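You operate a simulated robot arm through the tools that you are given. There is no shell and no other tool. Be economical: measure what you need, move in short steps, check, and stop when the job is done.

You run a simulated two-armed robot. Do the job below in one go: nothing can be reset, and whatever is moved stays where it is left.

TASK
Fetch the tamper and set it on the red small saucer on the top of the steel bench. Take the yellow tag labelled "W-21" from the top of the wooden bench and put it in the green carrier. Put the dibber on the lamp shelf of the nursery bench away on the top of the wooden bench. Put the feed jug on the lamp shelf of the nursery bench away on the top of the steel pump bench. Take the filter cartridge from the top of the wooden bench and leave it on the cream seed packet there. Put the tin on the top of the wooden bench away on the top of the lab bench. Take the spare pot from the free end of the nursery bench and leave it on the lamp shelf of the nursery bench. Pull the right drawer of the cream cabinet open. Any order will do. Set down upright: tamper, feed jug.
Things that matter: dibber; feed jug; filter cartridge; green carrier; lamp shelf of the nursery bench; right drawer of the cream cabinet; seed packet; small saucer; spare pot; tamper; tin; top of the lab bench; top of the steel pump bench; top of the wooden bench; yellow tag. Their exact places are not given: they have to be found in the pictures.

Only the result counts: the job must be done as asked and must still hold three seconds after the hand-in. Knocking over, shifting, dropping, spilling or breaking anything else fails it.

THE ROBOT
Two 7-joint arms with fingered hands on one trunk, on a base that drives. Base frame: it is fixed to the floor where the robot stands at the start and does not move with it; the origin is under the middle of the robot, x ahead of it, y to its left, z up; the surface under the hand at the start is at about z = 760. Units: mm, rad, N and s.
The left shoulder is at the start at [106, 187, 1054], the right one opposite. With the tool pointing down near the work surface each hand reaches from about 100 to 840 mm from the robot's upright axis, wherever it stands, measured 20 degrees to its own side. Places, roughly: dibber (9x5x12 cm) [800, -1500, 1200]; feed jug [750, -1000, 1250]; filter cartridge [500, 250, 750]; green carrier (29x19x11 cm) [-1100, 2400, 800]; lamp shelf of the nursery bench [800, -1500, 1100]; right drawer of the cream cabinet [-8700, -200, 600]; seed packet [250, 0, 750]; small saucer (15x15x3 cm) [800, 2500, 800]; spare pot (15x14x13 cm) [600, -2600, 900]; tamper (10x10x14 cm) [700, -100, 800]; tin [250, 0, 750]; top of the lab bench [-6300, 4300, 800]; top of the steel pump bench [-3100, 4200, 800]; top of the wooden bench [600, 300, 800]; yellow tag [500, 0, 750]. Payload 3.6 kg a hand.
The TCP of each hand is the grasp point between the finger pads, 26 mm short of the fingertips. In the tool frame z runs along the fingers and y along their closing line. Largest opening 88 mm; the body of the gripper starts 30 mm behind the TCP. The gripper is a hand of 3 fingers: y runs from the thumb to the fingers, the wrist lies at [-17, -98, -164] in the tool frame.
Orientation is that of the tool frame in the base frame, as [roll, pitch, yaw] about the fixed x, y, z axes, in that order (R = Rz(yaw) Ry(pitch) Rx(roll)). With the fingers straight down and the wrist toward the robot, the tool's x, y and z point along [0, 1, 0], [1, 0, 0] and [0, 0, -1] of the base frame.

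THE INTERFACE
- The arms move only by the tool nudge_tool. It takes "left_steps", "right_steps" or both (then of equal length, played together; a hand with none holds still); each is a list of rows, each an object of numbers (a shift or turn left out is 0): "x", "y", "z": the shift along the tool's x, y, z in cm; "ax", "ay", "az": the turn, a rotation vector about the tool's x, y, z in degrees. In form: [{"x": .., "y": .., "z": .., "ax": .., "ay": .., "az": ..}, ...]. A call has 1 to 10 rows; each row shifts and turns the commanded pose from where the row before left it, along the tool's axes as they then stand. Each row takes 0.2 s and may step no farther than 50 mm and 0.15 rad from the row before; otherwise, the whole call is refused. A pose out of reach is approached as far as the arm can. The call stops where the force on the tool passes 40 N (or 10 N more than at its start, if that is more) or the arm is blocked; 0.2 s more then pass. In this call time passes only in rows, and 0.2 s behind the last. It gives the time, the measured TCP pose, the force on the tool (base axes), the opening and the grip force at its end, in the units of the frame above (readings bear some noise), with the torque about the TCP (base axes, N m) and any sound that the robot's microphone picked up.
- Cameras (640 x 400 px; columns grow to the right, rows downward): "scene" is now at [258.9, 11.4, 965.4]; the picture's right is [0.04, -1.00, 0.00], its down [-0.39, -0.01, -0.92] and it looks along [0.92, 0.03, -0.39] (base axes); focal length 214 px, centre (320, 200). "left" rides on the left gripper at [-56, -80, -102] in its tool frame; the picture's right is [-0.73, -0.32, 0.60], its down [0.62, -0.67, 0.41] and it looks along [0.27, 0.68, 0.69] (tool axes); focal length 247 px, centre (320, 200). "right" rides on the right gripper at [56, -80, -102] in its tool frame; the picture's right is [-0.73, 0.32, -0.60], its down [-0.62, -0.67, 0.41] and it looks along [-0.27, 0.67, 0.69] (tool axes); focal length 247 px, centre (320, 200).
- grab_frame(camera): a new picture of that camera. It takes no simulated time.
- raise_lower(by): slides the trunk up (or, below 0, down) by that many mm; the arms and the scene camera ride with it, the base frame stays. It gives what a move gives, with no picture.
- steer(legs): drives the robot by 1 to 6 legs, each [ahead, left, turn to the left] in mm, mm and rad, along the robot's own axes; the way and the turn of a leg run together, so that a leg with both is an arc; at most 1500 mm and 3.142 rad a leg. The arms and the cameras ride along, it lands a little off, and it stops where it bumps. It gives what a move gives.
- set_fingers(fingers, thumb_bend, thumb_turn, hand): sets how far each is bent, from 0 (flat) to 1 (curled in); at 0.3 the hand is open as for a grip, at 0.7 the pads meet at the TCP. One left out holds its place. A second passes; each finger stops where it meets its share of the squeeze, and holds until it gets a number again. It is the only way to open and close the hand. It gives what a move gives, with no picture; readings hold the bend of each and the force on the fingers (four entries, about 0 where the hand has none), thumb and palm. thumb_turn goes from beside the hand (0) to across from the fingers (1), as for a grip.
- pan_tilt(pan, tilt): turns the head with the scene camera to pan (to the left, within 1.047 rad either way) and tilt (down, from -0.506 to 1.204), counted from straight ahead of the robot. It gives what a move gives.
- measure_at(camera, pixels): for up to 12 pixels [column, row] of the newest picture of that camera ("zoom" is the newest enlarged one), the place [x, y, z] in the base frame of the surface seen there, good to about 3 mm, but the place of the scene camera against the robot may be out by one fixed shift of up to 25 mm in any direction. It takes no simulated time.
- zoom(camera, box): a new picture of the part [left, top, right, bottom] of that camera's present view, enlarged. It takes no simulated time.
- job_done(): hands the job in; it is judged then, once.

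Go step by step. Measure first, check grasps and placings, and put right what went wrong. The budget is 145 turns and 182 pictures, counting those below and the enlarged ones. Unless the task says otherwise, let go and move clear before handing in.

The tools are called after ">>>" by a JSON object that holds its "method" and its "body". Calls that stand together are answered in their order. nudge_tool: Moves the arms, as the interface text tells. Its arguments: {"type":"object","properties":{"left_steps":{"type":"array"},"right_steps":{"type":"array"}},"required":[]} The other tools are called the same way: raise_lower (by) slides the trunk up or down; set_fingers (fingers, thumb_bend, thumb_turn, hand) moves the fingers one by one; steer (legs) drives the base; pan_tilt (pan, tilt) turns the head that bears the scene camera; grab_frame (camera) takes a picture; measure_at (camera, pixels) gives the place of the surface under pixels of a picture; zoom (camera, box) takes an enlarged picture of a part of a camera's view; job_done () hands the job in.

At the start:

```text
clock: 0.0
left_tcp_pos: [489.3, 294.7, 1032.1]
left_tool_rot: [-3.14, 0.0, 1.57]
left_wrist_force: [-0.6, 0.8, 0.3]
left_wrist_torque: [0.01, 0.0, -0.03]
left_width: 87.8
left_gripper_force: 0.0
left_shape: jaw
left_bend: [0.3, 0.3, 0.98]
left_finger forces: [0.1, 0.1, 0.0, 0.1, 0.0, 0.0]
right_tcp_pos: [541.8, -177.7, 1070.7]
right_tool_rot: [3.141, 0.0, 1.572]
right_wrist_force: [-0.1, -0.4, -0.1]
right_wrist_torque: [0.01, -0.01, 0.01]
right_width: 87.5
right_gripper_force: 0.0
right_shape: jaw
right_bend: [0.3, 0.3, 0.98]
right_finger forces: [0.0, 0.0, 0.1, 0.0, 0.1, 0.1]
trunk travel left (down, up): [-200.0, 557.0]
robot x, y, heading: [-0.5, -2.2, -0.004]
head pan, tilt: [0.037, 0.396]
```

scene: 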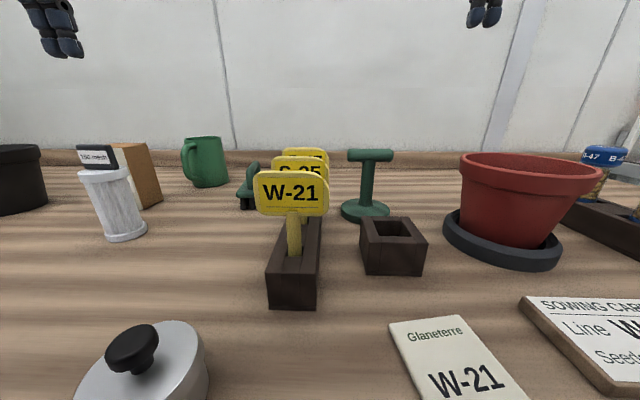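
right: 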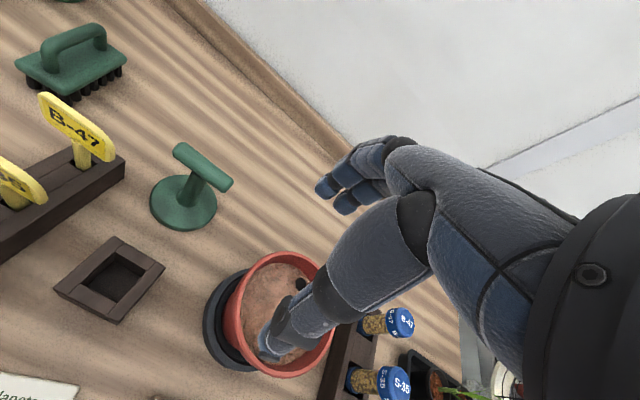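
left: 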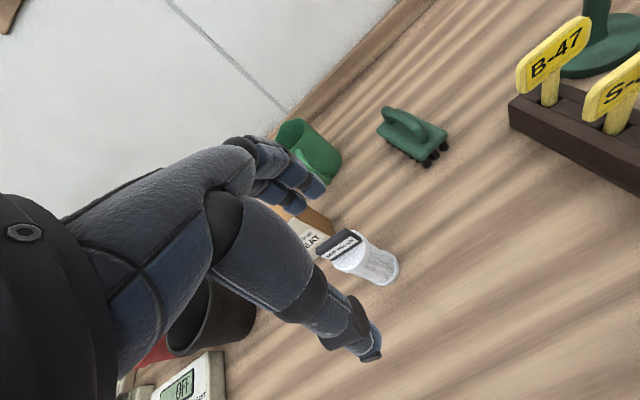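

The first picture shows the tin (150,360), filter cartridge (118,205), tag W-21 (290,195), tamper (368,185), and seed packet (455,360). I'll measure them.

>>> {"method": "measure_at", "body": {"camera": "scene", "pixels": [[133, 345], [175, 345], [118, 205], [105, 172], [125, 238], [291, 190], [294, 240], [370, 155], [366, 190], [365, 213], [455, 360], [440, 330]]}}

>>> {"method": "pan_tilt", "body": {"pan": 0, "tilt": 0.9}}

>>> {"method": "grab_frame", "body": {"camera": "scene"}}

```text
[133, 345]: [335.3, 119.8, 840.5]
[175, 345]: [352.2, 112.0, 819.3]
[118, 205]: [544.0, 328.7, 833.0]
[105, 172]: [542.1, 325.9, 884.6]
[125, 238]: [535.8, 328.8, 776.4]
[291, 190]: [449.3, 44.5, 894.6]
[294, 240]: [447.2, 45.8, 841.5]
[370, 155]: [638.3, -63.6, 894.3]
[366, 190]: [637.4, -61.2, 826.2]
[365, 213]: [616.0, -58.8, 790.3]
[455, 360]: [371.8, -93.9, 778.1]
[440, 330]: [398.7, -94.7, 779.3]
```

```text
clock: 0.9
left_tcp_pos: [488.9, 295.9, 1031.8]
left_tool_rot: [3.141, 0.0, 1.57]
left_wrist_force: [0.3, 0.3, 0.2]
left_wrist_torque: [-0.03, -0.01, -0.03]
left_width: 87.8
left_gripper_force: 0.1
left_shape: jaw
left_bend: [0.3, 0.3, 0.98]
left_finger forces: [0.0, 0.1, 0.0, 0.0, 0.0, 0.0]
right_tcp_pos: [541.9, -178.3, 1071.0]
right_tool_rot: [-3.14, 0.001, 1.57]
right_wrist_force: [0.2, 0.4, 0.8]
right_wrist_torque: [-0.01, -0.01, 0.04]
right_width: 87.6
right_gripper_force: 0.1
right_shape: jaw
right_bend: [0.3, 0.3, 0.98]
right_finger forces: [0.0, 0.0, 0.0, 0.1, 0.0, 0.1]
trunk travel left (down, up): [-200.0, 557.0]
robot x, y, heading: [0.4, 0.1, 0.001]
head pan, tilt: [0.0, 0.901]
```

```text
178 pictures are left
```

scene: 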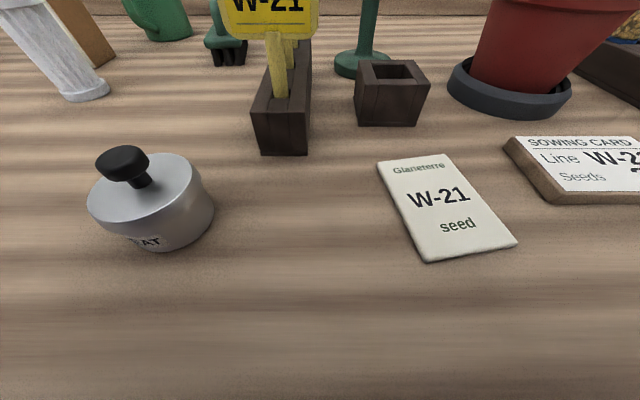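

The tilted view shows the tin and packet whole. I'll measure the same objects in the hand cameras to find the scene camera's shift.

>>> {"method": "measure_at", "body": {"camera": "right", "pixels": [[203, 167], [185, 155], [223, 183], [172, 215], [155, 200], [215, 205], [220, 240], [107, 275], [40, 390]]}}

>>> {"method": "measure_at", "body": {"camera": "left", "pixels": [[342, 247], [372, 263], [395, 278], [360, 240], [415, 130], [430, 250], [552, 50], [550, 90]]}}

>>> {"method": "measure_at", "body": {"camera": "scene", "pixels": [[122, 160], [142, 205], [205, 190], [92, 205], [150, 230], [440, 205], [380, 163], [445, 157], [425, 258], [513, 243], [320, 300], [390, 62]]}}

>>> {"method": "zoom", "body": {"camera": "scene", "box": [60, 120, 260, 260]}}

```text
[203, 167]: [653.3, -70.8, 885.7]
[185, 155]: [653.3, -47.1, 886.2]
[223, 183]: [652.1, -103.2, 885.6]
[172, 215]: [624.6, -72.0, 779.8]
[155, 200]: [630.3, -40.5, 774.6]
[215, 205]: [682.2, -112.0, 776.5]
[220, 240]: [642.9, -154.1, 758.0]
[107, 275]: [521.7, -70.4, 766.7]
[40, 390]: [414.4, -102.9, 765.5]
```

```text
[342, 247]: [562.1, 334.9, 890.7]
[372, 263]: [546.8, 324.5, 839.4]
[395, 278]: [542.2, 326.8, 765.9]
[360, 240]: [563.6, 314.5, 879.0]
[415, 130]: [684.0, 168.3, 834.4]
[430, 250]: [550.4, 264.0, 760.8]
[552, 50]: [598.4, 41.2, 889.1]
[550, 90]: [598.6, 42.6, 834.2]
```

```text
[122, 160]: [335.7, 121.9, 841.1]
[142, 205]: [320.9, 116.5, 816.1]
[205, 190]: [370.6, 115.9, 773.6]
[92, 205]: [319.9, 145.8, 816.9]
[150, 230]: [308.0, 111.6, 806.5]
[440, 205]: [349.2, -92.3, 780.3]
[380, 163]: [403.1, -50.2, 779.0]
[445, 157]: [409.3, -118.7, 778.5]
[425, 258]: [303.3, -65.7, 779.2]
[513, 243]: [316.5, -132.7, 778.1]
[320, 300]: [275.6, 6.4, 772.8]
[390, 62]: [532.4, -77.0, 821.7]
```

```text
2.86 times, centred on (160, 190) of scene
```

zoom: 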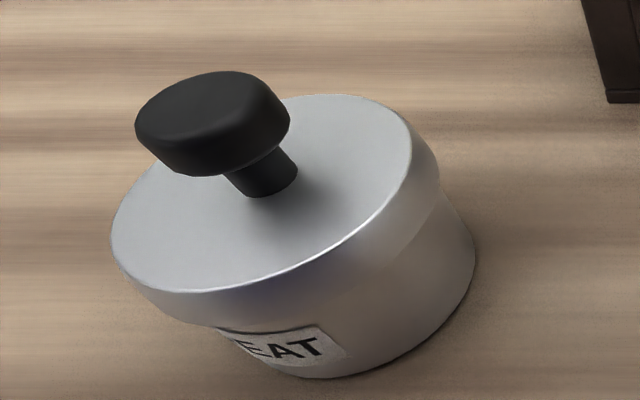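

The bench top is at z≈760, so the scene camera reads about 12 mm high and its y is roughly 11 mm high. Next I'll look at the cartridge up close with the left camera.

>>> {"method": "zoom", "body": {"camera": "left", "box": [270, 190, 430, 300]}}

>>> {"method": "pan_tilt", "body": {"pan": 0.6, "tilt": 0.5}}

>>> {"method": "grab_frame", "body": {"camera": "scene"}}

```text
3.64 times, centred on (350, 245) of left
```

zoom: 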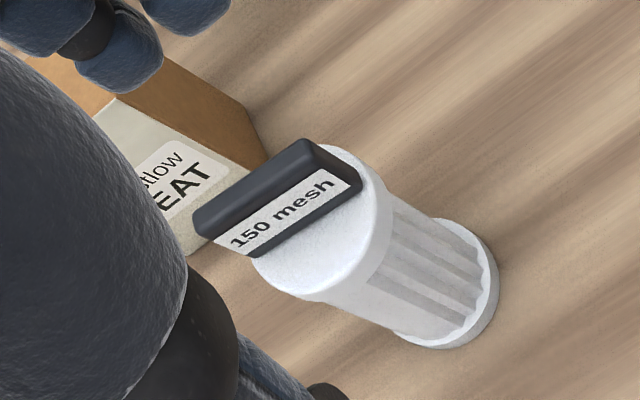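

```text
clock: 1.9
left_tcp_pos: [489.6, 294.5, 1032.3]
left_tool_rot: [-3.141, 0.0, 1.572]
left_wrist_force: [0.4, -0.6, 0.0]
left_wrist_torque: [0.02, -0.02, -0.02]
left_width: 87.8
left_gripper_force: 0.0
left_shape: jaw
left_bend: [0.3, 0.3, 0.98]
left_finger forces: [0.0, 0.0, 0.0, 0.1, 0.1, 0.0]
right_tcp_pos: [542.7, -178.3, 1071.6]
right_tool_rot: [3.141, 0.0, 1.57]
right_wrist_force: [-0.5, -0.4, -0.2]
right_wrist_torque: [-0.01, -0.01, 0.0]
right_width: 87.6
right_gripper_force: 0.0
right_shape: jaw
right_bend: [0.3, 0.3, 0.98]
right_finger forces: [0.0, 0.0, 0.0, 0.0, 0.0, 0.1]
trunk travel left (down, up): [-200.0, 557.0]
robot x, y, heading: [1.5, 0.8, 0.0]
head pan, tilt: [0.6, 0.499]
```

```text
175 pictures are left
```

scene: 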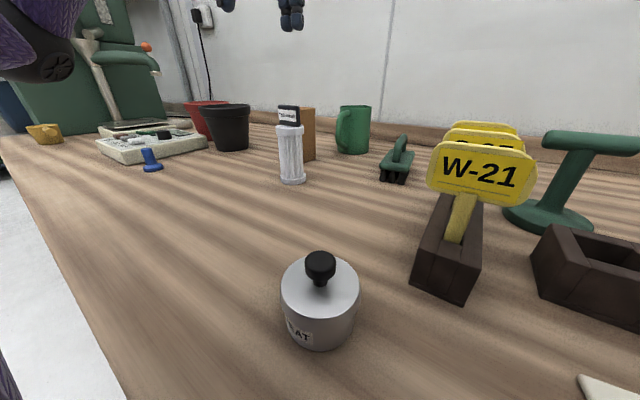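

The cartridge has a black bar handle on top that runs roughly along y, so I can grip it by closing along x. I'll measure the bar in the left camera and the tin's edges in the scene.

>>> {"method": "measure_at", "body": {"camera": "left", "pixels": [[322, 247], [347, 228], [333, 236], [352, 235], [335, 246], [358, 237], [338, 262]]}}

>>> {"method": "measure_at", "body": {"camera": "scene", "pixels": [[320, 258], [320, 285], [284, 290], [357, 290], [320, 347], [283, 110], [298, 120], [290, 155], [586, 140], [480, 163], [479, 140], [481, 125]]}}

>>> {"method": "zoom", "body": {"camera": "scene", "box": [240, 230, 400, 370]}}

```text
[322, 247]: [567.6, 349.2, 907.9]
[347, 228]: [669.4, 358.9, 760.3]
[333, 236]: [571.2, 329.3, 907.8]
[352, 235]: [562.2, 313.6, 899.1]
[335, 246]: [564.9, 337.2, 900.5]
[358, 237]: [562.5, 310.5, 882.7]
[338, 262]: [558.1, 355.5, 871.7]
```

```text
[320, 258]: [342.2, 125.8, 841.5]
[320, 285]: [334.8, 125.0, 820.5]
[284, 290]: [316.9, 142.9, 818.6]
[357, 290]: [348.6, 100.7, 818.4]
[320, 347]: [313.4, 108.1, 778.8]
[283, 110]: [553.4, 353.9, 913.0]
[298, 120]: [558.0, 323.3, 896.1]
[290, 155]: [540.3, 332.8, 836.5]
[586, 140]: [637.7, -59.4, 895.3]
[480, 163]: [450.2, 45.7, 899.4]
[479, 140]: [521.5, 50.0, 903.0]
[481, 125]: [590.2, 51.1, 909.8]
```

```text
2.86 times, centred on (320, 300) of scene
```

zoom: 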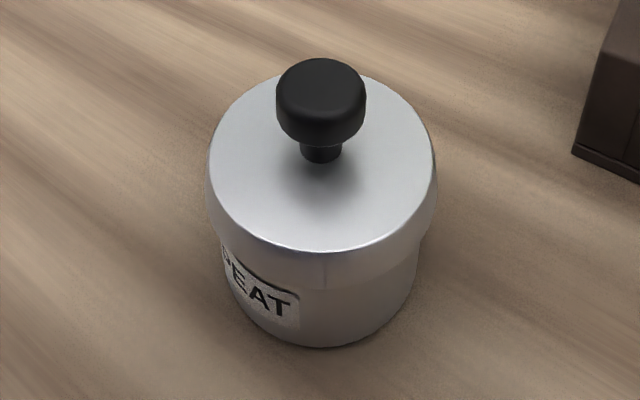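

The bar is about 14 mm thick near (568, 332) and tops out at z≈908. I'll narrow the left hand and check how close the brown box behind it stands.

>>> {"method": "measure_at", "body": {"camera": "scene", "pixels": [[308, 115], [314, 110], [308, 140], [303, 108], [352, 130]]}}

>>> {"method": "set_fingers", "body": {"hand": "left", "fingers": 0.48, "thumb_bend": 0.48}}

>>> {"method": "nudge_tool", "body": {"left_steps": [{"x": 3.7, "y": 2}, {"y": 3}, {"y": 3}, {"z": 3}, {"z": 3}]}}

>>> {"method": "grab_frame", "body": {"camera": "left"}}

>>> {"method": "grab_frame", "body": {"camera": "scene"}}

```text
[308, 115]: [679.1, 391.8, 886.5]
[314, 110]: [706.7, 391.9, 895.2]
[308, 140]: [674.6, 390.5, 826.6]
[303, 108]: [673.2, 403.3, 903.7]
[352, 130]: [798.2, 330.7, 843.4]
```

```text
clock: 2.9
left_tcp_pos: [489.4, 295.1, 1033.3]
left_tool_rot: [-3.141, -0.002, 1.57]
left_wrist_force: [0.4, -0.6, -1.1]
left_wrist_torque: [-0.02, 0.01, -0.01]
left_width: 50.0
left_gripper_force: 0.1
left_shape: fingers
left_bend: [0.48, 0.48, 0.98]
left_finger forces: [0.0, 0.0, 0.0, 0.0, 0.1, 0.0]
right_tcp_pos: [542.6, -178.8, 1071.7]
right_tool_rot: [-3.14, -0.001, 1.572]
right_wrist_force: [-0.6, 0.0, 0.4]
right_wrist_torque: [0.01, 0.02, 0.02]
right_width: 87.8
right_gripper_force: 0.1
right_shape: jaw
right_bend: [0.3, 0.3, 0.98]
right_finger forces: [0.1, 0.1, 0.1, 0.1, 0.0, 0.1]
trunk travel left (down, up): [-200.0, 557.0]
robot x, y, heading: [0.5, -0.3, 0.0]
head pan, tilt: [0.6, 0.499]
```

```text
clock: 4.1
left_tcp_pos: [567.3, 333.4, 972.2]
left_tool_rot: [3.141, 0.001, 1.571]
left_wrist_force: [0.6, 0.8, -0.2]
left_wrist_torque: [-0.02, 0.01, 0.02]
left_width: 49.7
left_gripper_force: 0.0
left_shape: fingers
left_bend: [0.48, 0.48, 0.98]
left_finger forces: [0.1, 0.0, 0.0, 0.0, 0.0, 0.0]
right_tcp_pos: [541.8, -178.0, 1070.3]
right_tool_rot: [-3.141, 0.001, 1.57]
right_wrist_force: [-0.1, -0.7, -0.2]
right_wrist_torque: [0.01, 0.02, -0.02]
right_width: 87.7
right_gripper_force: 0.0
right_shape: jaw
right_bend: [0.3, 0.3, 0.98]
right_finger forces: [0.0, 0.1, 0.1, 0.0, 0.0, 0.1]
trunk travel left (down, up): [-200.0, 557.0]
robot x, y, heading: [-1.0, -3.7, 0.003]
head pan, tilt: [0.6, 0.499]
```

```text
173 pictures are left
```

left: 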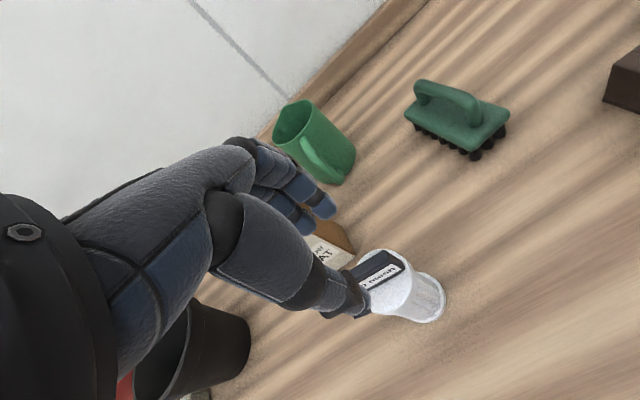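

```text
172 pictures are left
```

scene: 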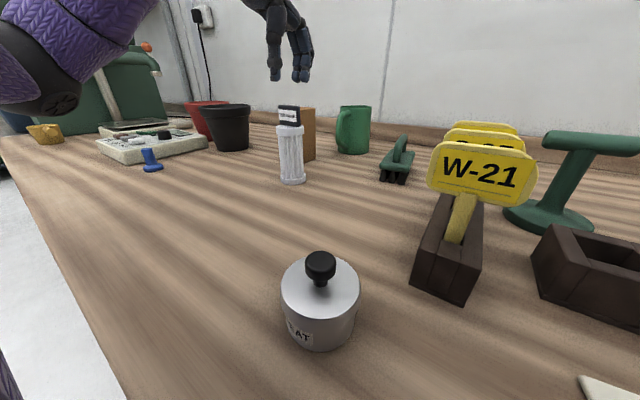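

The hand is above the bar, visible at (375,270) in the left view. I'll refine the bar's position and then lower.

>>> {"method": "measure_at", "body": {"camera": "left", "pixels": [[368, 264], [381, 255], [374, 260], [388, 268], [400, 262], [395, 285]]}}

>>> {"method": "zoom", "body": {"camera": "left", "box": [300, 190, 460, 330]}}

```text
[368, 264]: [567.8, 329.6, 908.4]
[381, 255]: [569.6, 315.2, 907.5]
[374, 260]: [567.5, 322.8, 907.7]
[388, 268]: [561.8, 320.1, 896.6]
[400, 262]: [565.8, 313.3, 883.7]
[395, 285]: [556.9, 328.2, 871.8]
```

```text
2.86 times, centred on (380, 260) of left
```

zoom: 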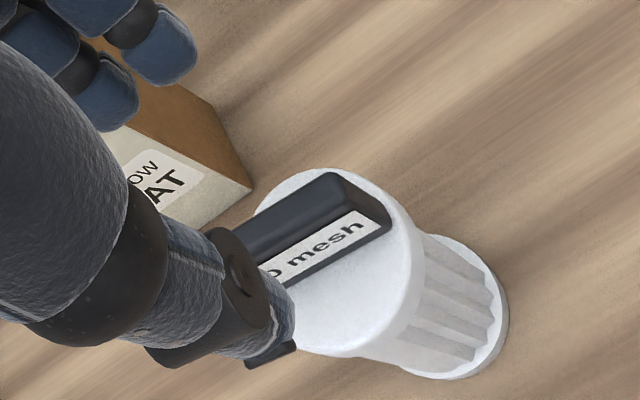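

The bar spans z 871–908 and x≈562–574. I'll lower to z≈900 and close.

>>> {"method": "nudge_tool", "body": {"left_steps": [{"z": 3}, {"z": 2.5}, {"z": 1.7}]}}

>>> {"method": "set_fingers", "body": {"hand": "left", "fingers": 0.75, "thumb_bend": 0.75}}

>>> {"method": "grab_frame", "body": {"camera": "left"}}

```text
clock: 4.9
left_tcp_pos: [569.2, 332.2, 902.0]
left_tool_rot: [3.142, 0.002, 1.569]
left_wrist_force: [0.0, -0.4, -0.6]
left_wrist_torque: [0.02, -0.01, -0.01]
left_width: 49.8
left_gripper_force: 0.0
left_shape: fingers
left_bend: [0.48, 0.48, 0.98]
left_finger forces: [0.0, 0.0, 0.1, 0.0, 0.1, 0.0]
right_tcp_pos: [542.4, -179.0, 1072.3]
right_tool_rot: [3.141, 0.001, 1.572]
right_wrist_force: [-1.0, -0.3, -0.2]
right_wrist_torque: [-0.01, -0.02, -0.01]
right_width: 87.6
right_gripper_force: 0.1
right_shape: jaw
right_bend: [0.3, 0.3, 0.98]
right_finger forces: [0.1, 0.1, 0.1, 0.1, 0.0, 0.0]
trunk travel left (down, up): [-200.0, 557.0]
robot x, y, heading: [-2.4, -0.1, -0.0]
head pan, tilt: [0.6, 0.499]
```

```text
clock: 5.9
left_tcp_pos: [569.8, 331.2, 900.1]
left_tool_rot: [3.141, 0.0, 1.572]
left_wrist_force: [0.4, -0.5, 0.0]
left_wrist_torque: [0.01, 0.04, 0.04]
left_width: 6.2
left_gripper_force: 9.8
left_shape: fingers
left_bend: [0.72, 0.67, 0.98]
left_finger forces: [7.9, 2.1, 0.0, 0.1, 10.2, 0.1]
right_tcp_pos: [541.5, -178.2, 1070.7]
right_tool_rot: [-3.141, 0.0, 1.571]
right_wrist_force: [-0.4, -0.5, 0.3]
right_wrist_torque: [-0.01, 0.01, -0.01]
right_width: 87.7
right_gripper_force: 0.0
right_shape: jaw
right_bend: [0.3, 0.3, 0.98]
right_finger forces: [0.1, 0.0, 0.0, 0.0, 0.0, 0.0]
trunk travel left (down, up): [-200.0, 557.0]
robot x, y, heading: [-0.4, 1.6, -0.002]
head pan, tilt: [0.6, 0.499]
```

```text
170 pictures are left
```

left: 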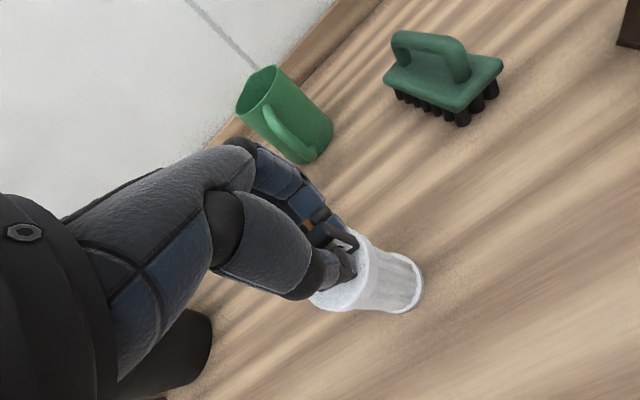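

The fingers closed with about 10 N on the bar. I'll lift a little and check that it holds.

>>> {"method": "set_fingers", "body": {"hand": "left", "fingers": 0.9, "thumb_bend": 0.9}}

>>> {"method": "nudge_tool", "body": {"left_steps": [{"z": -2}, {"z": -3}, {"z": -4}]}}

>>> {"method": "grab_frame", "body": {"camera": "left"}}

>>> {"method": "grab_frame", "body": {"camera": "scene"}}

```text
clock: 6.9
left_tcp_pos: [568.5, 331.6, 901.4]
left_tool_rot: [3.141, 0.001, 1.572]
left_wrist_force: [0.6, -0.7, -2.3]
left_wrist_torque: [-0.01, -0.01, -0.01]
left_width: 5.1
left_gripper_force: 21.6
left_shape: fingers
left_bend: [0.78, 0.67, 0.97]
left_finger forces: [16.0, 4.8, 0.0, 0.0, 22.0, 0.0]
right_tcp_pos: [543.3, -179.3, 1070.9]
right_tool_rot: [-3.141, 0.0, 1.572]
right_wrist_force: [1.0, 0.3, 0.6]
right_wrist_torque: [0.01, 0.01, -0.02]
right_width: 87.5
right_gripper_force: 0.0
right_shape: jaw
right_bend: [0.3, 0.3, 0.98]
right_finger forces: [0.1, 0.1, 0.1, 0.1, 0.1, 0.1]
trunk travel left (down, up): [-200.0, 557.0]
robot x, y, heading: [-3.9, -1.8, -0.007]
head pan, tilt: [0.6, 0.499]
```

```text
clock: 7.7
left_tcp_pos: [568.0, 331.1, 990.2]
left_tool_rot: [3.141, -0.001, 1.57]
left_wrist_force: [-0.3, -1.0, -0.7]
left_wrist_torque: [-0.01, 0.0, -0.03]
left_width: 5.3
left_gripper_force: 21.7
left_shape: fingers
left_bend: [0.78, 0.67, 0.97]
left_finger forces: [16.1, 4.7, 0.0, 0.0, 22.2, 0.1]
right_tcp_pos: [542.4, -178.9, 1071.5]
right_tool_rot: [-3.141, 0.0, 1.57]
right_wrist_force: [-0.2, -0.2, -1.1]
right_wrist_torque: [-0.02, 0.0, -0.01]
right_width: 87.7
right_gripper_force: 0.1
right_shape: jaw
right_bend: [0.3, 0.3, 0.98]
right_finger forces: [0.0, 0.0, 0.0, 0.0, 0.1, 0.0]
trunk travel left (down, up): [-200.0, 557.0]
robot x, y, heading: [1.7, -2.9, 0.001]
head pan, tilt: [0.6, 0.499]
```

```text
169 pictures are left
```

left: 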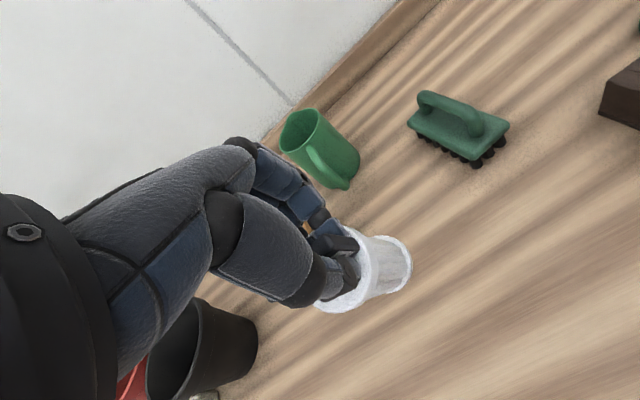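

```text
168 pictures are left
```

scene: 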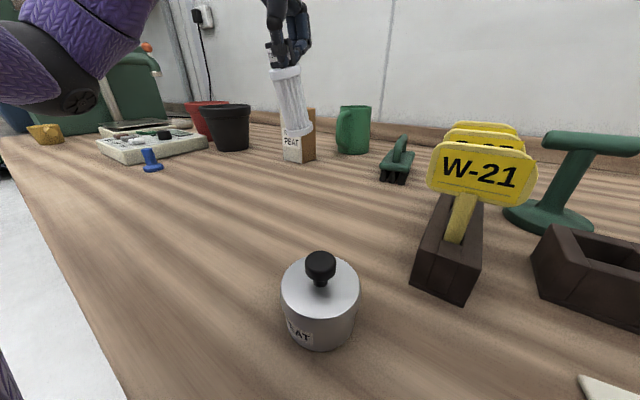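

The cartridge is lifted and held. I'll carry it back and then across to the packet, at about (366,-102), and move the right arm out to the right at the same time.

>>> {"method": "nudge_tool", "body": {"left_steps": [{"z": -4}, {"y": -5}, {"y": -5}, {"y": -5}, {"y": -5}, {"x": -5}, {"x": -5}, {"x": -5}, {"x": -5}, {"x": -5}], "right_steps": [{"x": -4}, {"x": -4}, {"x": -4}, {"x": -4}, {"x": -4}, {"x": -4}, {"x": -4}, {"x": -4}, {}, {}]}}

>>> {"method": "pan_tilt", "body": {"pan": -0.2, "tilt": 0.8}}

>>> {"method": "nudge_tool", "body": {"left_steps": [{"x": -4}, {"x": -4}, {"x": -4}, {"x": -4}, {"x": -2}]}}

>>> {"method": "grab_frame", "body": {"camera": "scene"}}

>>> {"method": "grab_frame", "body": {"camera": "left"}}

```text
clock: 9.9
left_tcp_pos: [388.8, 88.1, 1048.2]
left_tool_rot: [-3.141, -0.003, 1.572]
left_wrist_force: [0.1, 1.2, -0.6]
left_wrist_torque: [-0.04, -0.01, -0.01]
left_width: 4.9
left_gripper_force: 22.0
left_shape: fingers
left_bend: [0.79, 0.67, 0.97]
left_finger forces: [16.2, 4.4, 0.1, 0.0, 22.6, 0.0]
left hand out of reach, approached as far as the arm can: row 5, 6, 7
right_tcp_pos: [542.0, -498.7, 1068.8]
right_tool_rot: [-3.141, 0.0, 1.571]
right_wrist_force: [0.2, -0.3, 0.1]
right_wrist_torque: [0.0, 0.01, -0.01]
right_width: 88.0
right_gripper_force: 0.0
right_shape: jaw
right_bend: [0.3, 0.3, 0.98]
right_finger forces: [0.0, 0.0, 0.1, 0.0, 0.0, 0.0]
trunk travel left (down, up): [-200.0, 557.0]
robot x, y, heading: [0.2, -3.2, 0.002]
head pan, tilt: [0.6, 0.499]
```

```text
clock: 11.1
left_tcp_pos: [389.8, 89.7, 1047.4]
left_tool_rot: [-3.141, 0.0, 1.571]
left_wrist_force: [0.2, 0.4, -1.2]
left_wrist_torque: [0.02, 0.03, -0.02]
left_width: 5.0
left_gripper_force: 21.8
left_shape: fingers
left_bend: [0.79, 0.67, 0.97]
left_finger forces: [16.3, 4.5, 0.0, 0.1, 22.5, 0.1]
right_tcp_pos: [540.7, -497.4, 1068.5]
right_tool_rot: [3.141, 0.001, 1.57]
right_wrist_force: [-0.6, -0.1, 0.7]
right_wrist_torque: [0.0, 0.02, 0.01]
right_width: 87.6
right_gripper_force: 0.0
right_shape: jaw
right_bend: [0.3, 0.3, 0.98]
right_finger forces: [0.0, 0.1, 0.0, 0.0, 0.0, 0.0]
trunk travel left (down, up): [-200.0, 557.0]
robot x, y, heading: [0.5, -1.1, -0.0]
head pan, tilt: [-0.201, 0.799]
```

```text
clock: 12.3
left_tcp_pos: [392.8, -92.3, 1047.9]
left_tool_rot: [3.141, -0.001, 1.573]
left_wrist_force: [0.0, 0.2, -0.2]
left_wrist_torque: [0.0, -0.01, 0.02]
left_width: 5.0
left_gripper_force: 21.2
left_shape: fingers
left_bend: [0.79, 0.67, 0.97]
left_finger forces: [16.1, 4.4, 0.0, 0.0, 22.5, 0.0]
right_tcp_pos: [542.5, -497.1, 1069.7]
right_tool_rot: [3.141, 0.0, 1.571]
right_wrist_force: [-0.9, 0.1, -0.5]
right_wrist_torque: [0.0, -0.01, 0.0]
right_width: 87.4
right_gripper_force: 0.1
right_shape: jaw
right_bend: [0.3, 0.3, 0.98]
right_finger forces: [0.0, 0.0, 0.1, 0.1, 0.1, 0.0]
trunk travel left (down, up): [-200.0, 557.0]
robot x, y, heading: [-2.0, -1.2, -0.0]
head pan, tilt: [-0.201, 0.799]
```

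```text
167 pictures are left
```

scene: 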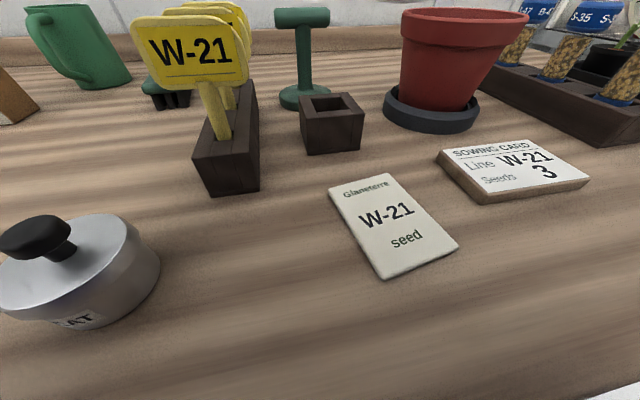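

```text
166 pictures are left
```

left: 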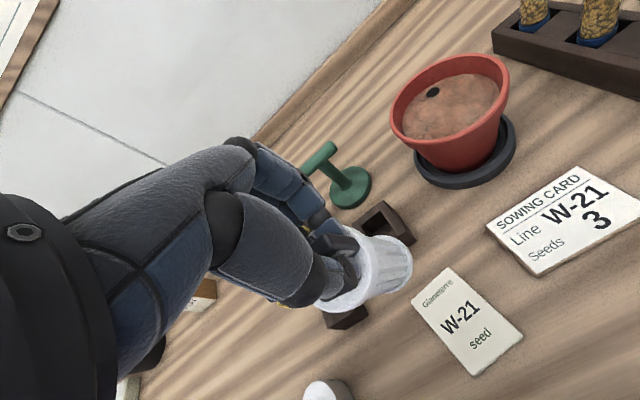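

The packet is clear in the left view, with corners near (412,303), (452,268), (522,335) and (474,376). I'll measure it there, along with the cartridge bottom.

>>> {"method": "measure_at", "body": {"camera": "left", "pixels": [[415, 303], [451, 271], [519, 334], [475, 372], [466, 320], [405, 268], [385, 260], [345, 188], [365, 185], [321, 158]]}}

>>> {"method": "zoom", "body": {"camera": "left", "box": [300, 210, 440, 320]}}

```text
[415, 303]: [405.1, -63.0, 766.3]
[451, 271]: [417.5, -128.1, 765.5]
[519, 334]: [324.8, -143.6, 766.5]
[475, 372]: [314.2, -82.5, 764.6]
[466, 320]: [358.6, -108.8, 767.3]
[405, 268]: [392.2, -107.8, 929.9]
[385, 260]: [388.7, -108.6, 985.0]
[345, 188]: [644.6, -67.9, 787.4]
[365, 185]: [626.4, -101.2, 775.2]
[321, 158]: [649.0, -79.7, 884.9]
```

```text
3.64 times, centred on (370, 265) of left
```

zoom: 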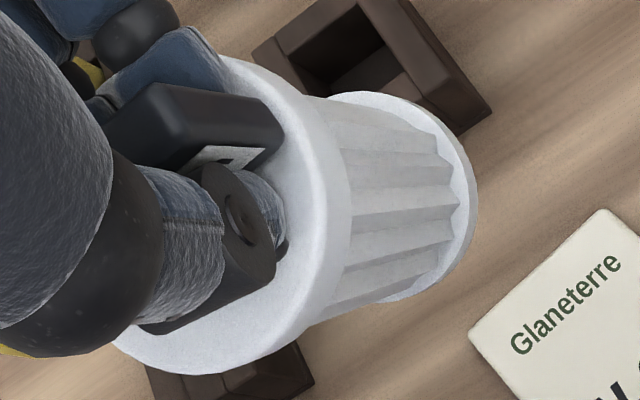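

The packet's centre is (365,-104) and its top is at z 766. Placed, the TCP should be near z 907, so I'll move over and lower to just above.

>>> {"method": "nudge_tool", "body": {"left_steps": [{"x": -1.2, "z": 4}, {"z": 4}, {"z": 3}, {"y": -2.7}]}}

>>> {"method": "grab_frame", "body": {"camera": "scene"}}

>>> {"method": "grab_frame", "body": {"camera": "left"}}

```text
clock: 13.3
left_tcp_pos: [361.3, -104.6, 939.3]
left_tool_rot: [3.141, 0.0, 1.571]
left_wrist_force: [0.0, -0.9, -0.7]
left_wrist_torque: [-0.04, 0.01, 0.04]
left_width: 4.9
left_gripper_force: 21.8
left_shape: fingers
left_bend: [0.79, 0.67, 0.97]
left_finger forces: [16.0, 4.4, 0.0, 0.0, 23.0, 0.0]
right_tcp_pos: [540.8, -498.5, 1069.2]
right_tool_rot: [-3.141, -0.001, 1.573]
right_wrist_force: [-0.8, -0.1, 0.4]
right_wrist_torque: [-0.01, 0.02, 0.03]
right_width: 87.7
right_gripper_force: 0.1
right_shape: jaw
right_bend: [0.3, 0.3, 0.98]
right_finger forces: [0.1, 0.0, 0.0, 0.0, 0.1, 0.1]
trunk travel left (down, up): [-200.0, 557.0]
robot x, y, heading: [2.7, -3.0, 0.001]
head pan, tilt: [-0.201, 0.799]
```

```text
164 pictures are left
```

scene: 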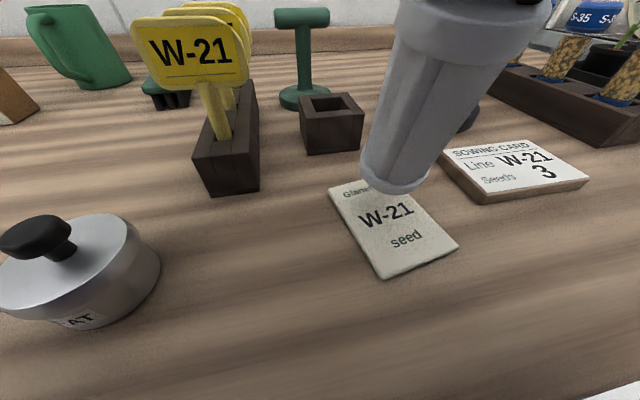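

```text
163 pictures are left
```

left: 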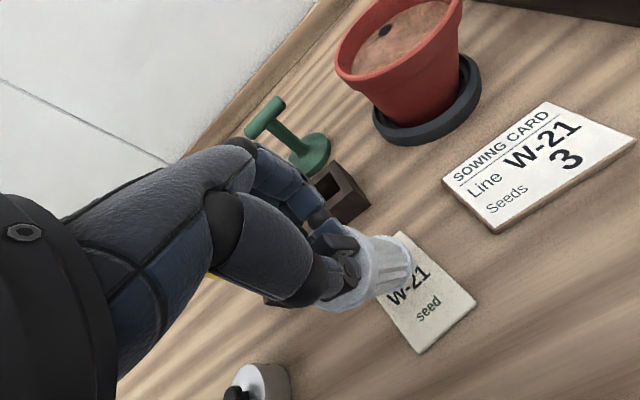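

I'll check the cartridge's tilt and its bottom position against the packet.

>>> {"method": "measure_at", "body": {"camera": "scene", "pixels": [[395, 180], [405, 150], [425, 100], [440, 62], [455, 30], [365, 175], [425, 180]]}}

>>> {"method": "measure_at", "body": {"camera": "left", "pixels": [[408, 262], [395, 292], [413, 245]]}}

```text
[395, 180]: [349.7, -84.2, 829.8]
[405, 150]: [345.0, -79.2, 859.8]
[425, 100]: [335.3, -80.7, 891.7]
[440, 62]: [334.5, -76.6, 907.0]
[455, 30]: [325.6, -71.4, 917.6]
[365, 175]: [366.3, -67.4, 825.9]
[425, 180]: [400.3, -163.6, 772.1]
```

```text
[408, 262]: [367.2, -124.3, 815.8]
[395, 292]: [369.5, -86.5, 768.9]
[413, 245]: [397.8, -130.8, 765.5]
```

The near side recedes by about 25 mm over 88 mm of height, so the cartridge leans about 16° with its bottom toward +x. I'll turn the hand about tool x to straighten it.

>>> {"method": "nudge_tool", "body": {"left_steps": [{"ax": 8}, {"ax": 8}]}}

>>> {"method": "grab_frame", "body": {"camera": "scene"}}

>>> {"method": "measure_at", "body": {"camera": "scene", "pixels": [[395, 180], [405, 150], [425, 100], [440, 62], [375, 200], [385, 195], [400, 200]]}}

```text
clock: 13.9
left_tcp_pos: [361.2, -103.4, 938.0]
left_tool_rot: [-2.861, -0.002, 1.572]
left_wrist_force: [-0.1, 0.5, -0.9]
left_wrist_torque: [-0.04, 0.0, 0.01]
left_width: 4.8
left_gripper_force: 22.0
left_shape: fingers
left_bend: [0.79, 0.67, 0.97]
left_finger forces: [16.3, 4.7, 0.1, 0.1, 23.3, 0.0]
right_tcp_pos: [541.6, -497.5, 1069.5]
right_tool_rot: [-3.14, 0.0, 1.57]
right_wrist_force: [-0.4, -0.5, 0.5]
right_wrist_torque: [0.02, -0.02, 0.02]
right_width: 87.6
right_gripper_force: 0.1
right_shape: jaw
right_bend: [0.3, 0.3, 0.98]
right_finger forces: [0.0, 0.0, 0.1, 0.0, 0.0, 0.1]
trunk travel left (down, up): [-200.0, 557.0]
robot x, y, heading: [-1.2, 0.9, 0.001]
head pan, tilt: [-0.201, 0.799]
```

```text
162 pictures are left
```

scene: 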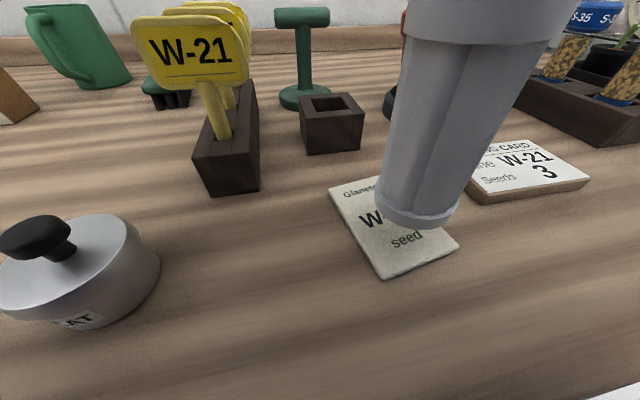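

```text
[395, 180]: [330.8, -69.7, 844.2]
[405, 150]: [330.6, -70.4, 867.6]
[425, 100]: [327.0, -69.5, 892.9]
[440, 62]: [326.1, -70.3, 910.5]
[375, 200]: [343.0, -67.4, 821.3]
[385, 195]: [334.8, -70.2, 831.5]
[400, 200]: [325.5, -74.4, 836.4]
```

It is nearly vertical now and over the packet. I'll lower along base z: 26 mm first, then small steps.

>>> {"method": "nudge_tool", "body": {"left_steps": [{"y": 0.36, "z": 1.25}, {"y": 0.36, "z": 1.25}, {"y": 0.08, "z": 0.29}, {"y": 0.08, "z": 0.29}]}}

>>> {"method": "grab_frame", "body": {"camera": "scene"}}

>>> {"method": "grab_frame", "body": {"camera": "left"}}

```text
clock: 14.9
left_tcp_pos: [361.9, -103.1, 906.7]
left_tool_rot: [-2.863, 0.001, 1.572]
left_wrist_force: [0.6, -0.1, -1.2]
left_wrist_torque: [0.04, -0.05, -0.01]
left_width: 5.0
left_gripper_force: 22.7
left_shape: fingers
left_bend: [0.79, 0.67, 0.97]
left_finger forces: [16.1, 4.6, 0.1, 0.1, 23.5, 0.0]
right_tcp_pos: [542.0, -496.9, 1069.5]
right_tool_rot: [-3.142, 0.0, 1.57]
right_wrist_force: [-0.3, 0.2, -0.2]
right_wrist_torque: [-0.01, 0.02, -0.01]
right_width: 87.6
right_gripper_force: 0.0
right_shape: jaw
right_bend: [0.3, 0.3, 0.98]
right_finger forces: [0.0, 0.1, 0.0, 0.0, 0.0, 0.1]
trunk travel left (down, up): [-200.0, 557.0]
robot x, y, heading: [1.5, 2.0, -0.0]
head pan, tilt: [-0.201, 0.799]
```

```text
161 pictures are left
```

scene: 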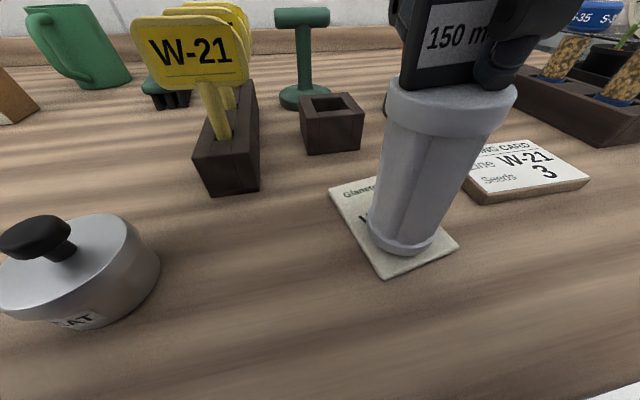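

```text
160 pictures are left
```

left: 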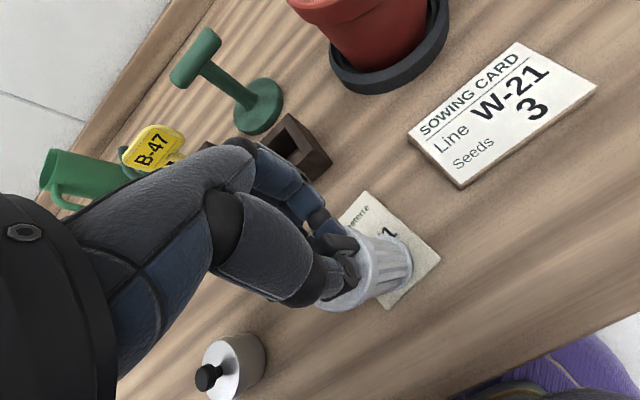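

The bottom sits inside the packet's outline at (405,250). I'll lower in tiny steps until the force rises.

>>> {"method": "nudge_tool", "body": {"left_steps": [{"y": 0.07, "z": 0.24}, {"y": 0.07, "z": 0.24}]}}

>>> {"method": "nudge_tool", "body": {"left_steps": [{"y": 0.06, "z": 0.2}]}}

```text
clock: 15.5
left_tcp_pos: [361.4, -103.8, 900.1]
left_tool_rot: [-2.862, 0.0, 1.57]
left_wrist_force: [-0.5, -1.0, 3.7]
left_wrist_torque: [-0.03, 0.06, 0.02]
left_width: 4.8
left_gripper_force: 24.2
left_shape: fingers
left_bend: [0.79, 0.67, 0.97]
left_finger forces: [16.5, 4.4, 0.0, 0.0, 26.6, 0.0]
right_tcp_pos: [540.7, -496.8, 1069.7]
right_tool_rot: [-3.141, 0.0, 1.571]
right_wrist_force: [0.4, 1.3, 0.4]
right_wrist_torque: [0.02, -0.02, 0.0]
right_width: 87.8
right_gripper_force: 0.1
right_shape: jaw
right_bend: [0.3, 0.3, 0.98]
right_finger forces: [0.1, 0.0, 0.1, 0.1, 0.0, 0.0]
trunk travel left (down, up): [-200.0, 557.0]
robot x, y, heading: [-2.6, -1.6, -0.001]
head pan, tilt: [-0.201, 0.799]
```

```text
clock: 15.9
left_tcp_pos: [361.3, -104.6, 899.9]
left_tool_rot: [-2.865, 0.003, 1.568]
left_wrist_force: [-1.3, -4.3, 16.3]
left_wrist_torque: [-0.04, 0.3, 0.08]
left_width: 5.0
left_gripper_force: 27.9
left_shape: fingers
left_bend: [0.79, 0.69, 0.97]
left_finger forces: [16.2, 3.2, 0.1, 0.0, 36.2, 0.0]
right_tcp_pos: [540.8, -497.2, 1070.2]
right_tool_rot: [3.14, 0.001, 1.57]
right_wrist_force: [0.3, -0.2, 0.6]
right_wrist_torque: [-0.03, 0.03, 0.01]
right_width: 87.5
right_gripper_force: 0.2
right_shape: jaw
right_bend: [0.3, 0.3, 0.98]
right_finger forces: [0.0, 0.0, 0.0, 0.0, 0.0, 0.0]
trunk travel left (down, up): [-200.0, 557.0]
robot x, y, heading: [-1.4, 2.2, -0.001]
head pan, tilt: [-0.201, 0.799]
```

It is on the packet: the force is 16 N. I'll ease back 1 mm, open, and lift away.

>>> {"method": "nudge_tool", "body": {"left_steps": [{"y": -0.04, "z": -0.14}]}}

>>> {"method": "set_fingers", "body": {"hand": "left", "fingers": 0.45, "thumb_bend": 0.45}}

>>> {"method": "grab_frame", "body": {"camera": "scene"}}

>>> {"method": "grab_frame", "body": {"camera": "left"}}

```text
clock: 16.3
left_tcp_pos: [360.6, -103.6, 901.0]
left_tool_rot: [-2.862, 0.002, 1.572]
left_wrist_force: [-1.3, -4.3, 15.4]
left_wrist_torque: [-0.08, 0.32, 0.05]
left_width: 5.2
left_gripper_force: 27.4
left_shape: fingers
left_bend: [0.79, 0.69, 0.97]
left_finger forces: [16.0, 3.1, 0.0, 0.0, 35.4, 0.0]
right_tcp_pos: [540.8, -497.9, 1070.0]
right_tool_rot: [3.141, -0.001, 1.57]
right_wrist_force: [-0.3, 0.2, 0.2]
right_wrist_torque: [-0.03, -0.03, -0.01]
right_width: 87.8
right_gripper_force: 0.0
right_shape: jaw
right_bend: [0.3, 0.3, 0.98]
right_finger forces: [0.0, 0.1, 0.0, 0.0, 0.0, 0.0]
trunk travel left (down, up): [-200.0, 557.0]
robot x, y, heading: [-1.5, -0.8, 0.0]
head pan, tilt: [-0.201, 0.799]
```

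```text
clock: 17.3
left_tcp_pos: [360.6, -103.0, 900.6]
left_tool_rot: [-2.866, 0.0, 1.57]
left_wrist_force: [-1.3, -3.0, 18.6]
left_wrist_torque: [-0.25, -0.02, -0.06]
left_width: 33.7
left_gripper_force: 10.0
left_shape: fingers
left_bend: [0.86, 0.45, 0.97]
left_finger forces: [17.0, 2.8, 0.0, 0.1, 0.1, 0.1]
right_tcp_pos: [541.2, -497.7, 1069.7]
right_tool_rot: [-3.141, 0.0, 1.571]
right_wrist_force: [-0.2, 0.1, 0.1]
right_wrist_torque: [-0.04, -0.01, -0.01]
right_width: 87.7
right_gripper_force: 0.0
right_shape: jaw
right_bend: [0.3, 0.3, 0.98]
right_finger forces: [0.0, 0.0, 0.0, 0.0, 0.1, 0.1]
trunk travel left (down, up): [-200.0, 557.0]
robot x, y, heading: [-1.3, -0.5, 0.003]
head pan, tilt: [-0.201, 0.799]
```

```text
159 pictures are left
```

scene: 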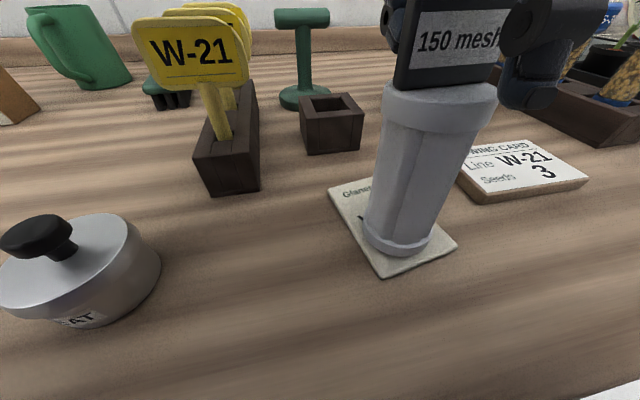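

```text
158 pictures are left
```

left: 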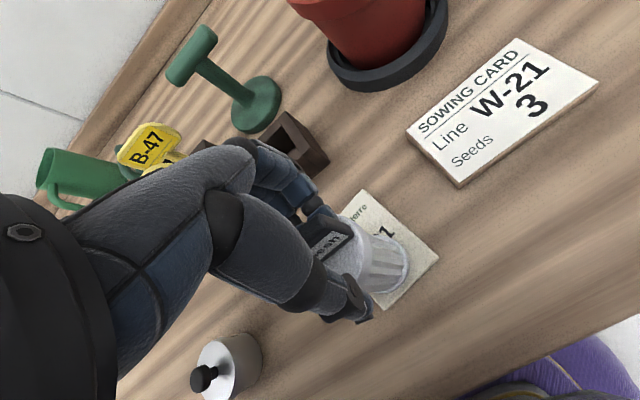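

The thumb opened, but the fingers still press on the bar with 17 N at bend 0.86. I'll command them open again.

>>> {"method": "set_fingers", "body": {"hand": "left", "fingers": 0.4}}

>>> {"method": "zoom", "body": {"camera": "left", "box": [240, 130, 440, 330]}}

```text
clock: 18.3
left_tcp_pos: [361.4, -102.7, 900.9]
left_tool_rot: [-2.863, -0.001, 1.572]
left_wrist_force: [-1.1, 1.2, 19.7]
left_wrist_torque: [0.18, -0.1, 0.03]
left_width: 36.9
left_gripper_force: 10.4
left_shape: fingers
left_bend: [0.88, 0.45, 0.97]
left_finger forces: [5.6, 14.5, 0.2, 0.1, 0.0, 0.0]
right_tcp_pos: [540.8, -496.5, 1070.0]
right_tool_rot: [3.141, 0.001, 1.571]
right_wrist_force: [0.4, -0.6, 0.5]
right_wrist_torque: [0.01, 0.02, 0.02]
right_width: 88.0
right_gripper_force: 0.0
right_shape: jaw
right_bend: [0.3, 0.3, 0.98]
right_finger forces: [0.1, 0.0, 0.0, 0.0, 0.0, 0.1]
trunk travel left (down, up): [-200.0, 557.0]
robot x, y, heading: [5.1, -2.5, -0.0]
head pan, tilt: [-0.201, 0.799]
```

```text
2.00 times, centred on (340, 230) of left
```

zoom: 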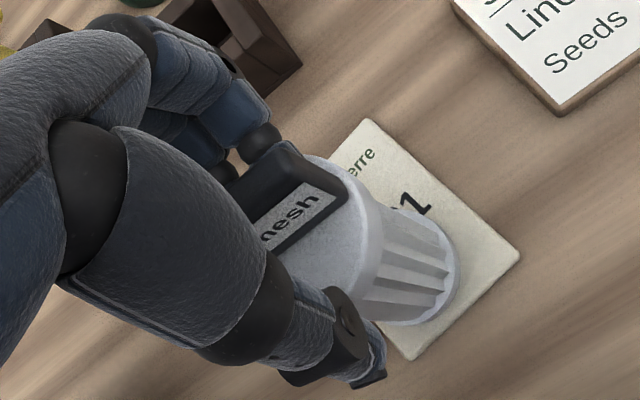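

The fingertips are jammed down onto the cartridge's top disc, so they can't straighten. Raising the hand a little should free them.

>>> {"method": "nudge_tool", "body": {"left_steps": [{"y": -0.14, "z": -0.5}, {"y": -0.14, "z": -0.5}, {"y": -0.14, "z": -0.5}]}}

>>> {"method": "grab_frame", "body": {"camera": "left"}}

>>> {"method": "grab_frame", "body": {"camera": "scene"}}

```text
clock: 19.1
left_tcp_pos: [362.4, -102.6, 915.7]
left_tool_rot: [-2.865, -0.001, 1.572]
left_wrist_force: [3.0, 0.4, 14.7]
left_wrist_torque: [0.05, -0.59, 0.0]
left_width: 60.9
left_gripper_force: 7.9
left_shape: fingers
left_bend: [0.39, 0.45, 0.97]
left_finger forces: [7.5, 8.6, 0.0, 0.0, 0.0, 0.0]
right_tcp_pos: [541.1, -496.8, 1069.6]
right_tool_rot: [-3.141, -0.001, 1.571]
right_wrist_force: [-0.4, -0.8, -1.0]
right_wrist_torque: [-0.05, -0.04, -0.01]
right_width: 87.7
right_gripper_force: 0.1
right_shape: jaw
right_bend: [0.3, 0.3, 0.98]
right_finger forces: [0.0, 0.1, 0.0, 0.0, 0.1, 0.0]
trunk travel left (down, up): [-200.0, 557.0]
robot x, y, heading: [-2.3, 1.1, 0.002]
head pan, tilt: [-0.201, 0.799]
```

```text
156 pictures are left
```

left: 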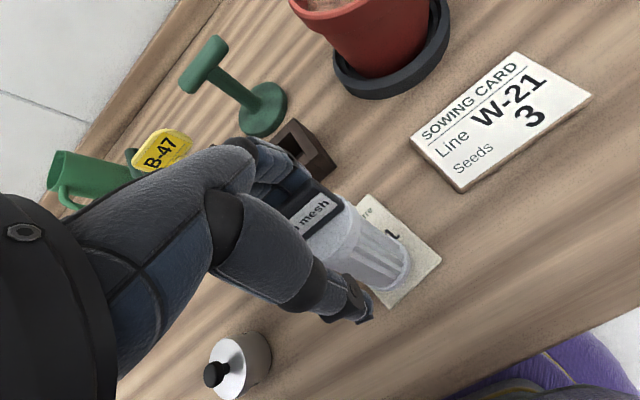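

```text
155 pictures are left
```

scene: 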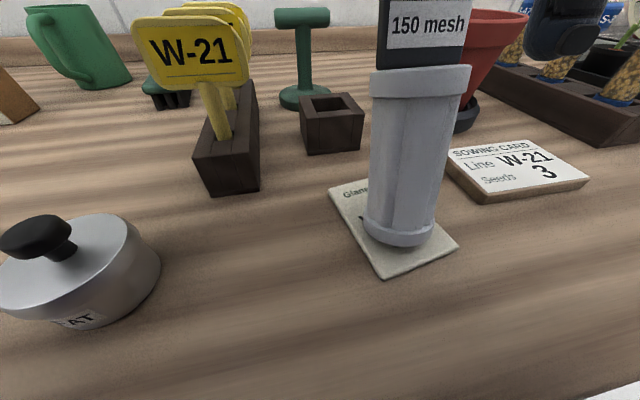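

The cartridge looks slightly turned and the fingers still press 8 N each. I'll check its lean before moving further.

>>> {"method": "measure_at", "body": {"camera": "scene", "pixels": [[400, 235], [403, 215], [410, 150], [415, 110], [420, 85], [365, 225], [434, 225], [373, 85], [468, 85], [430, 25]]}}

>>> {"method": "zoom", "body": {"camera": "left", "box": [220, 110, 420, 330]}}

>>> {"method": "zoom", "body": {"camera": "scene", "box": [320, 0, 560, 290]}}

```text
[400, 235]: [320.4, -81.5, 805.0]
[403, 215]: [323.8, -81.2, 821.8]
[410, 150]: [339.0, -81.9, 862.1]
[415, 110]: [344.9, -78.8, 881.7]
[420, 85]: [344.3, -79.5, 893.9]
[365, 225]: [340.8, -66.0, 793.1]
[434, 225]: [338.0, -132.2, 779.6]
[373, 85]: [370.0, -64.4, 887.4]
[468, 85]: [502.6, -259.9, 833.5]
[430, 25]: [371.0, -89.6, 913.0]
```

```text
1.82 times, centred on (320, 220) of left
```

zoom: 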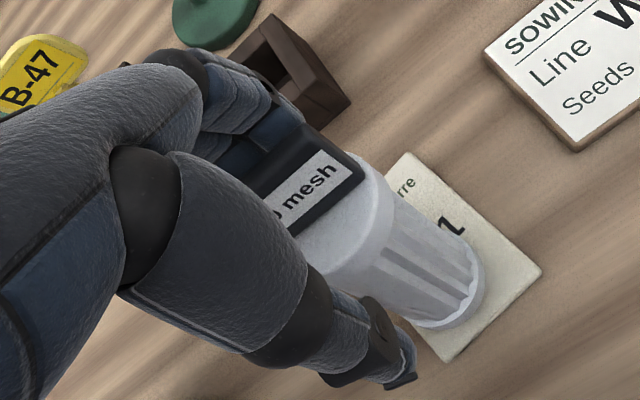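

```text
1.38 times, centred on (440, 145) of scene
```

zoom: 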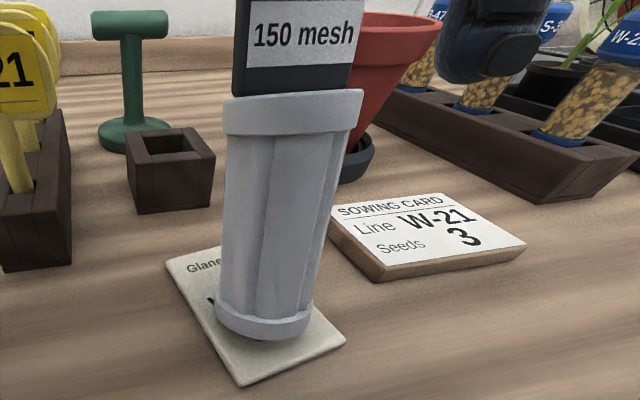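

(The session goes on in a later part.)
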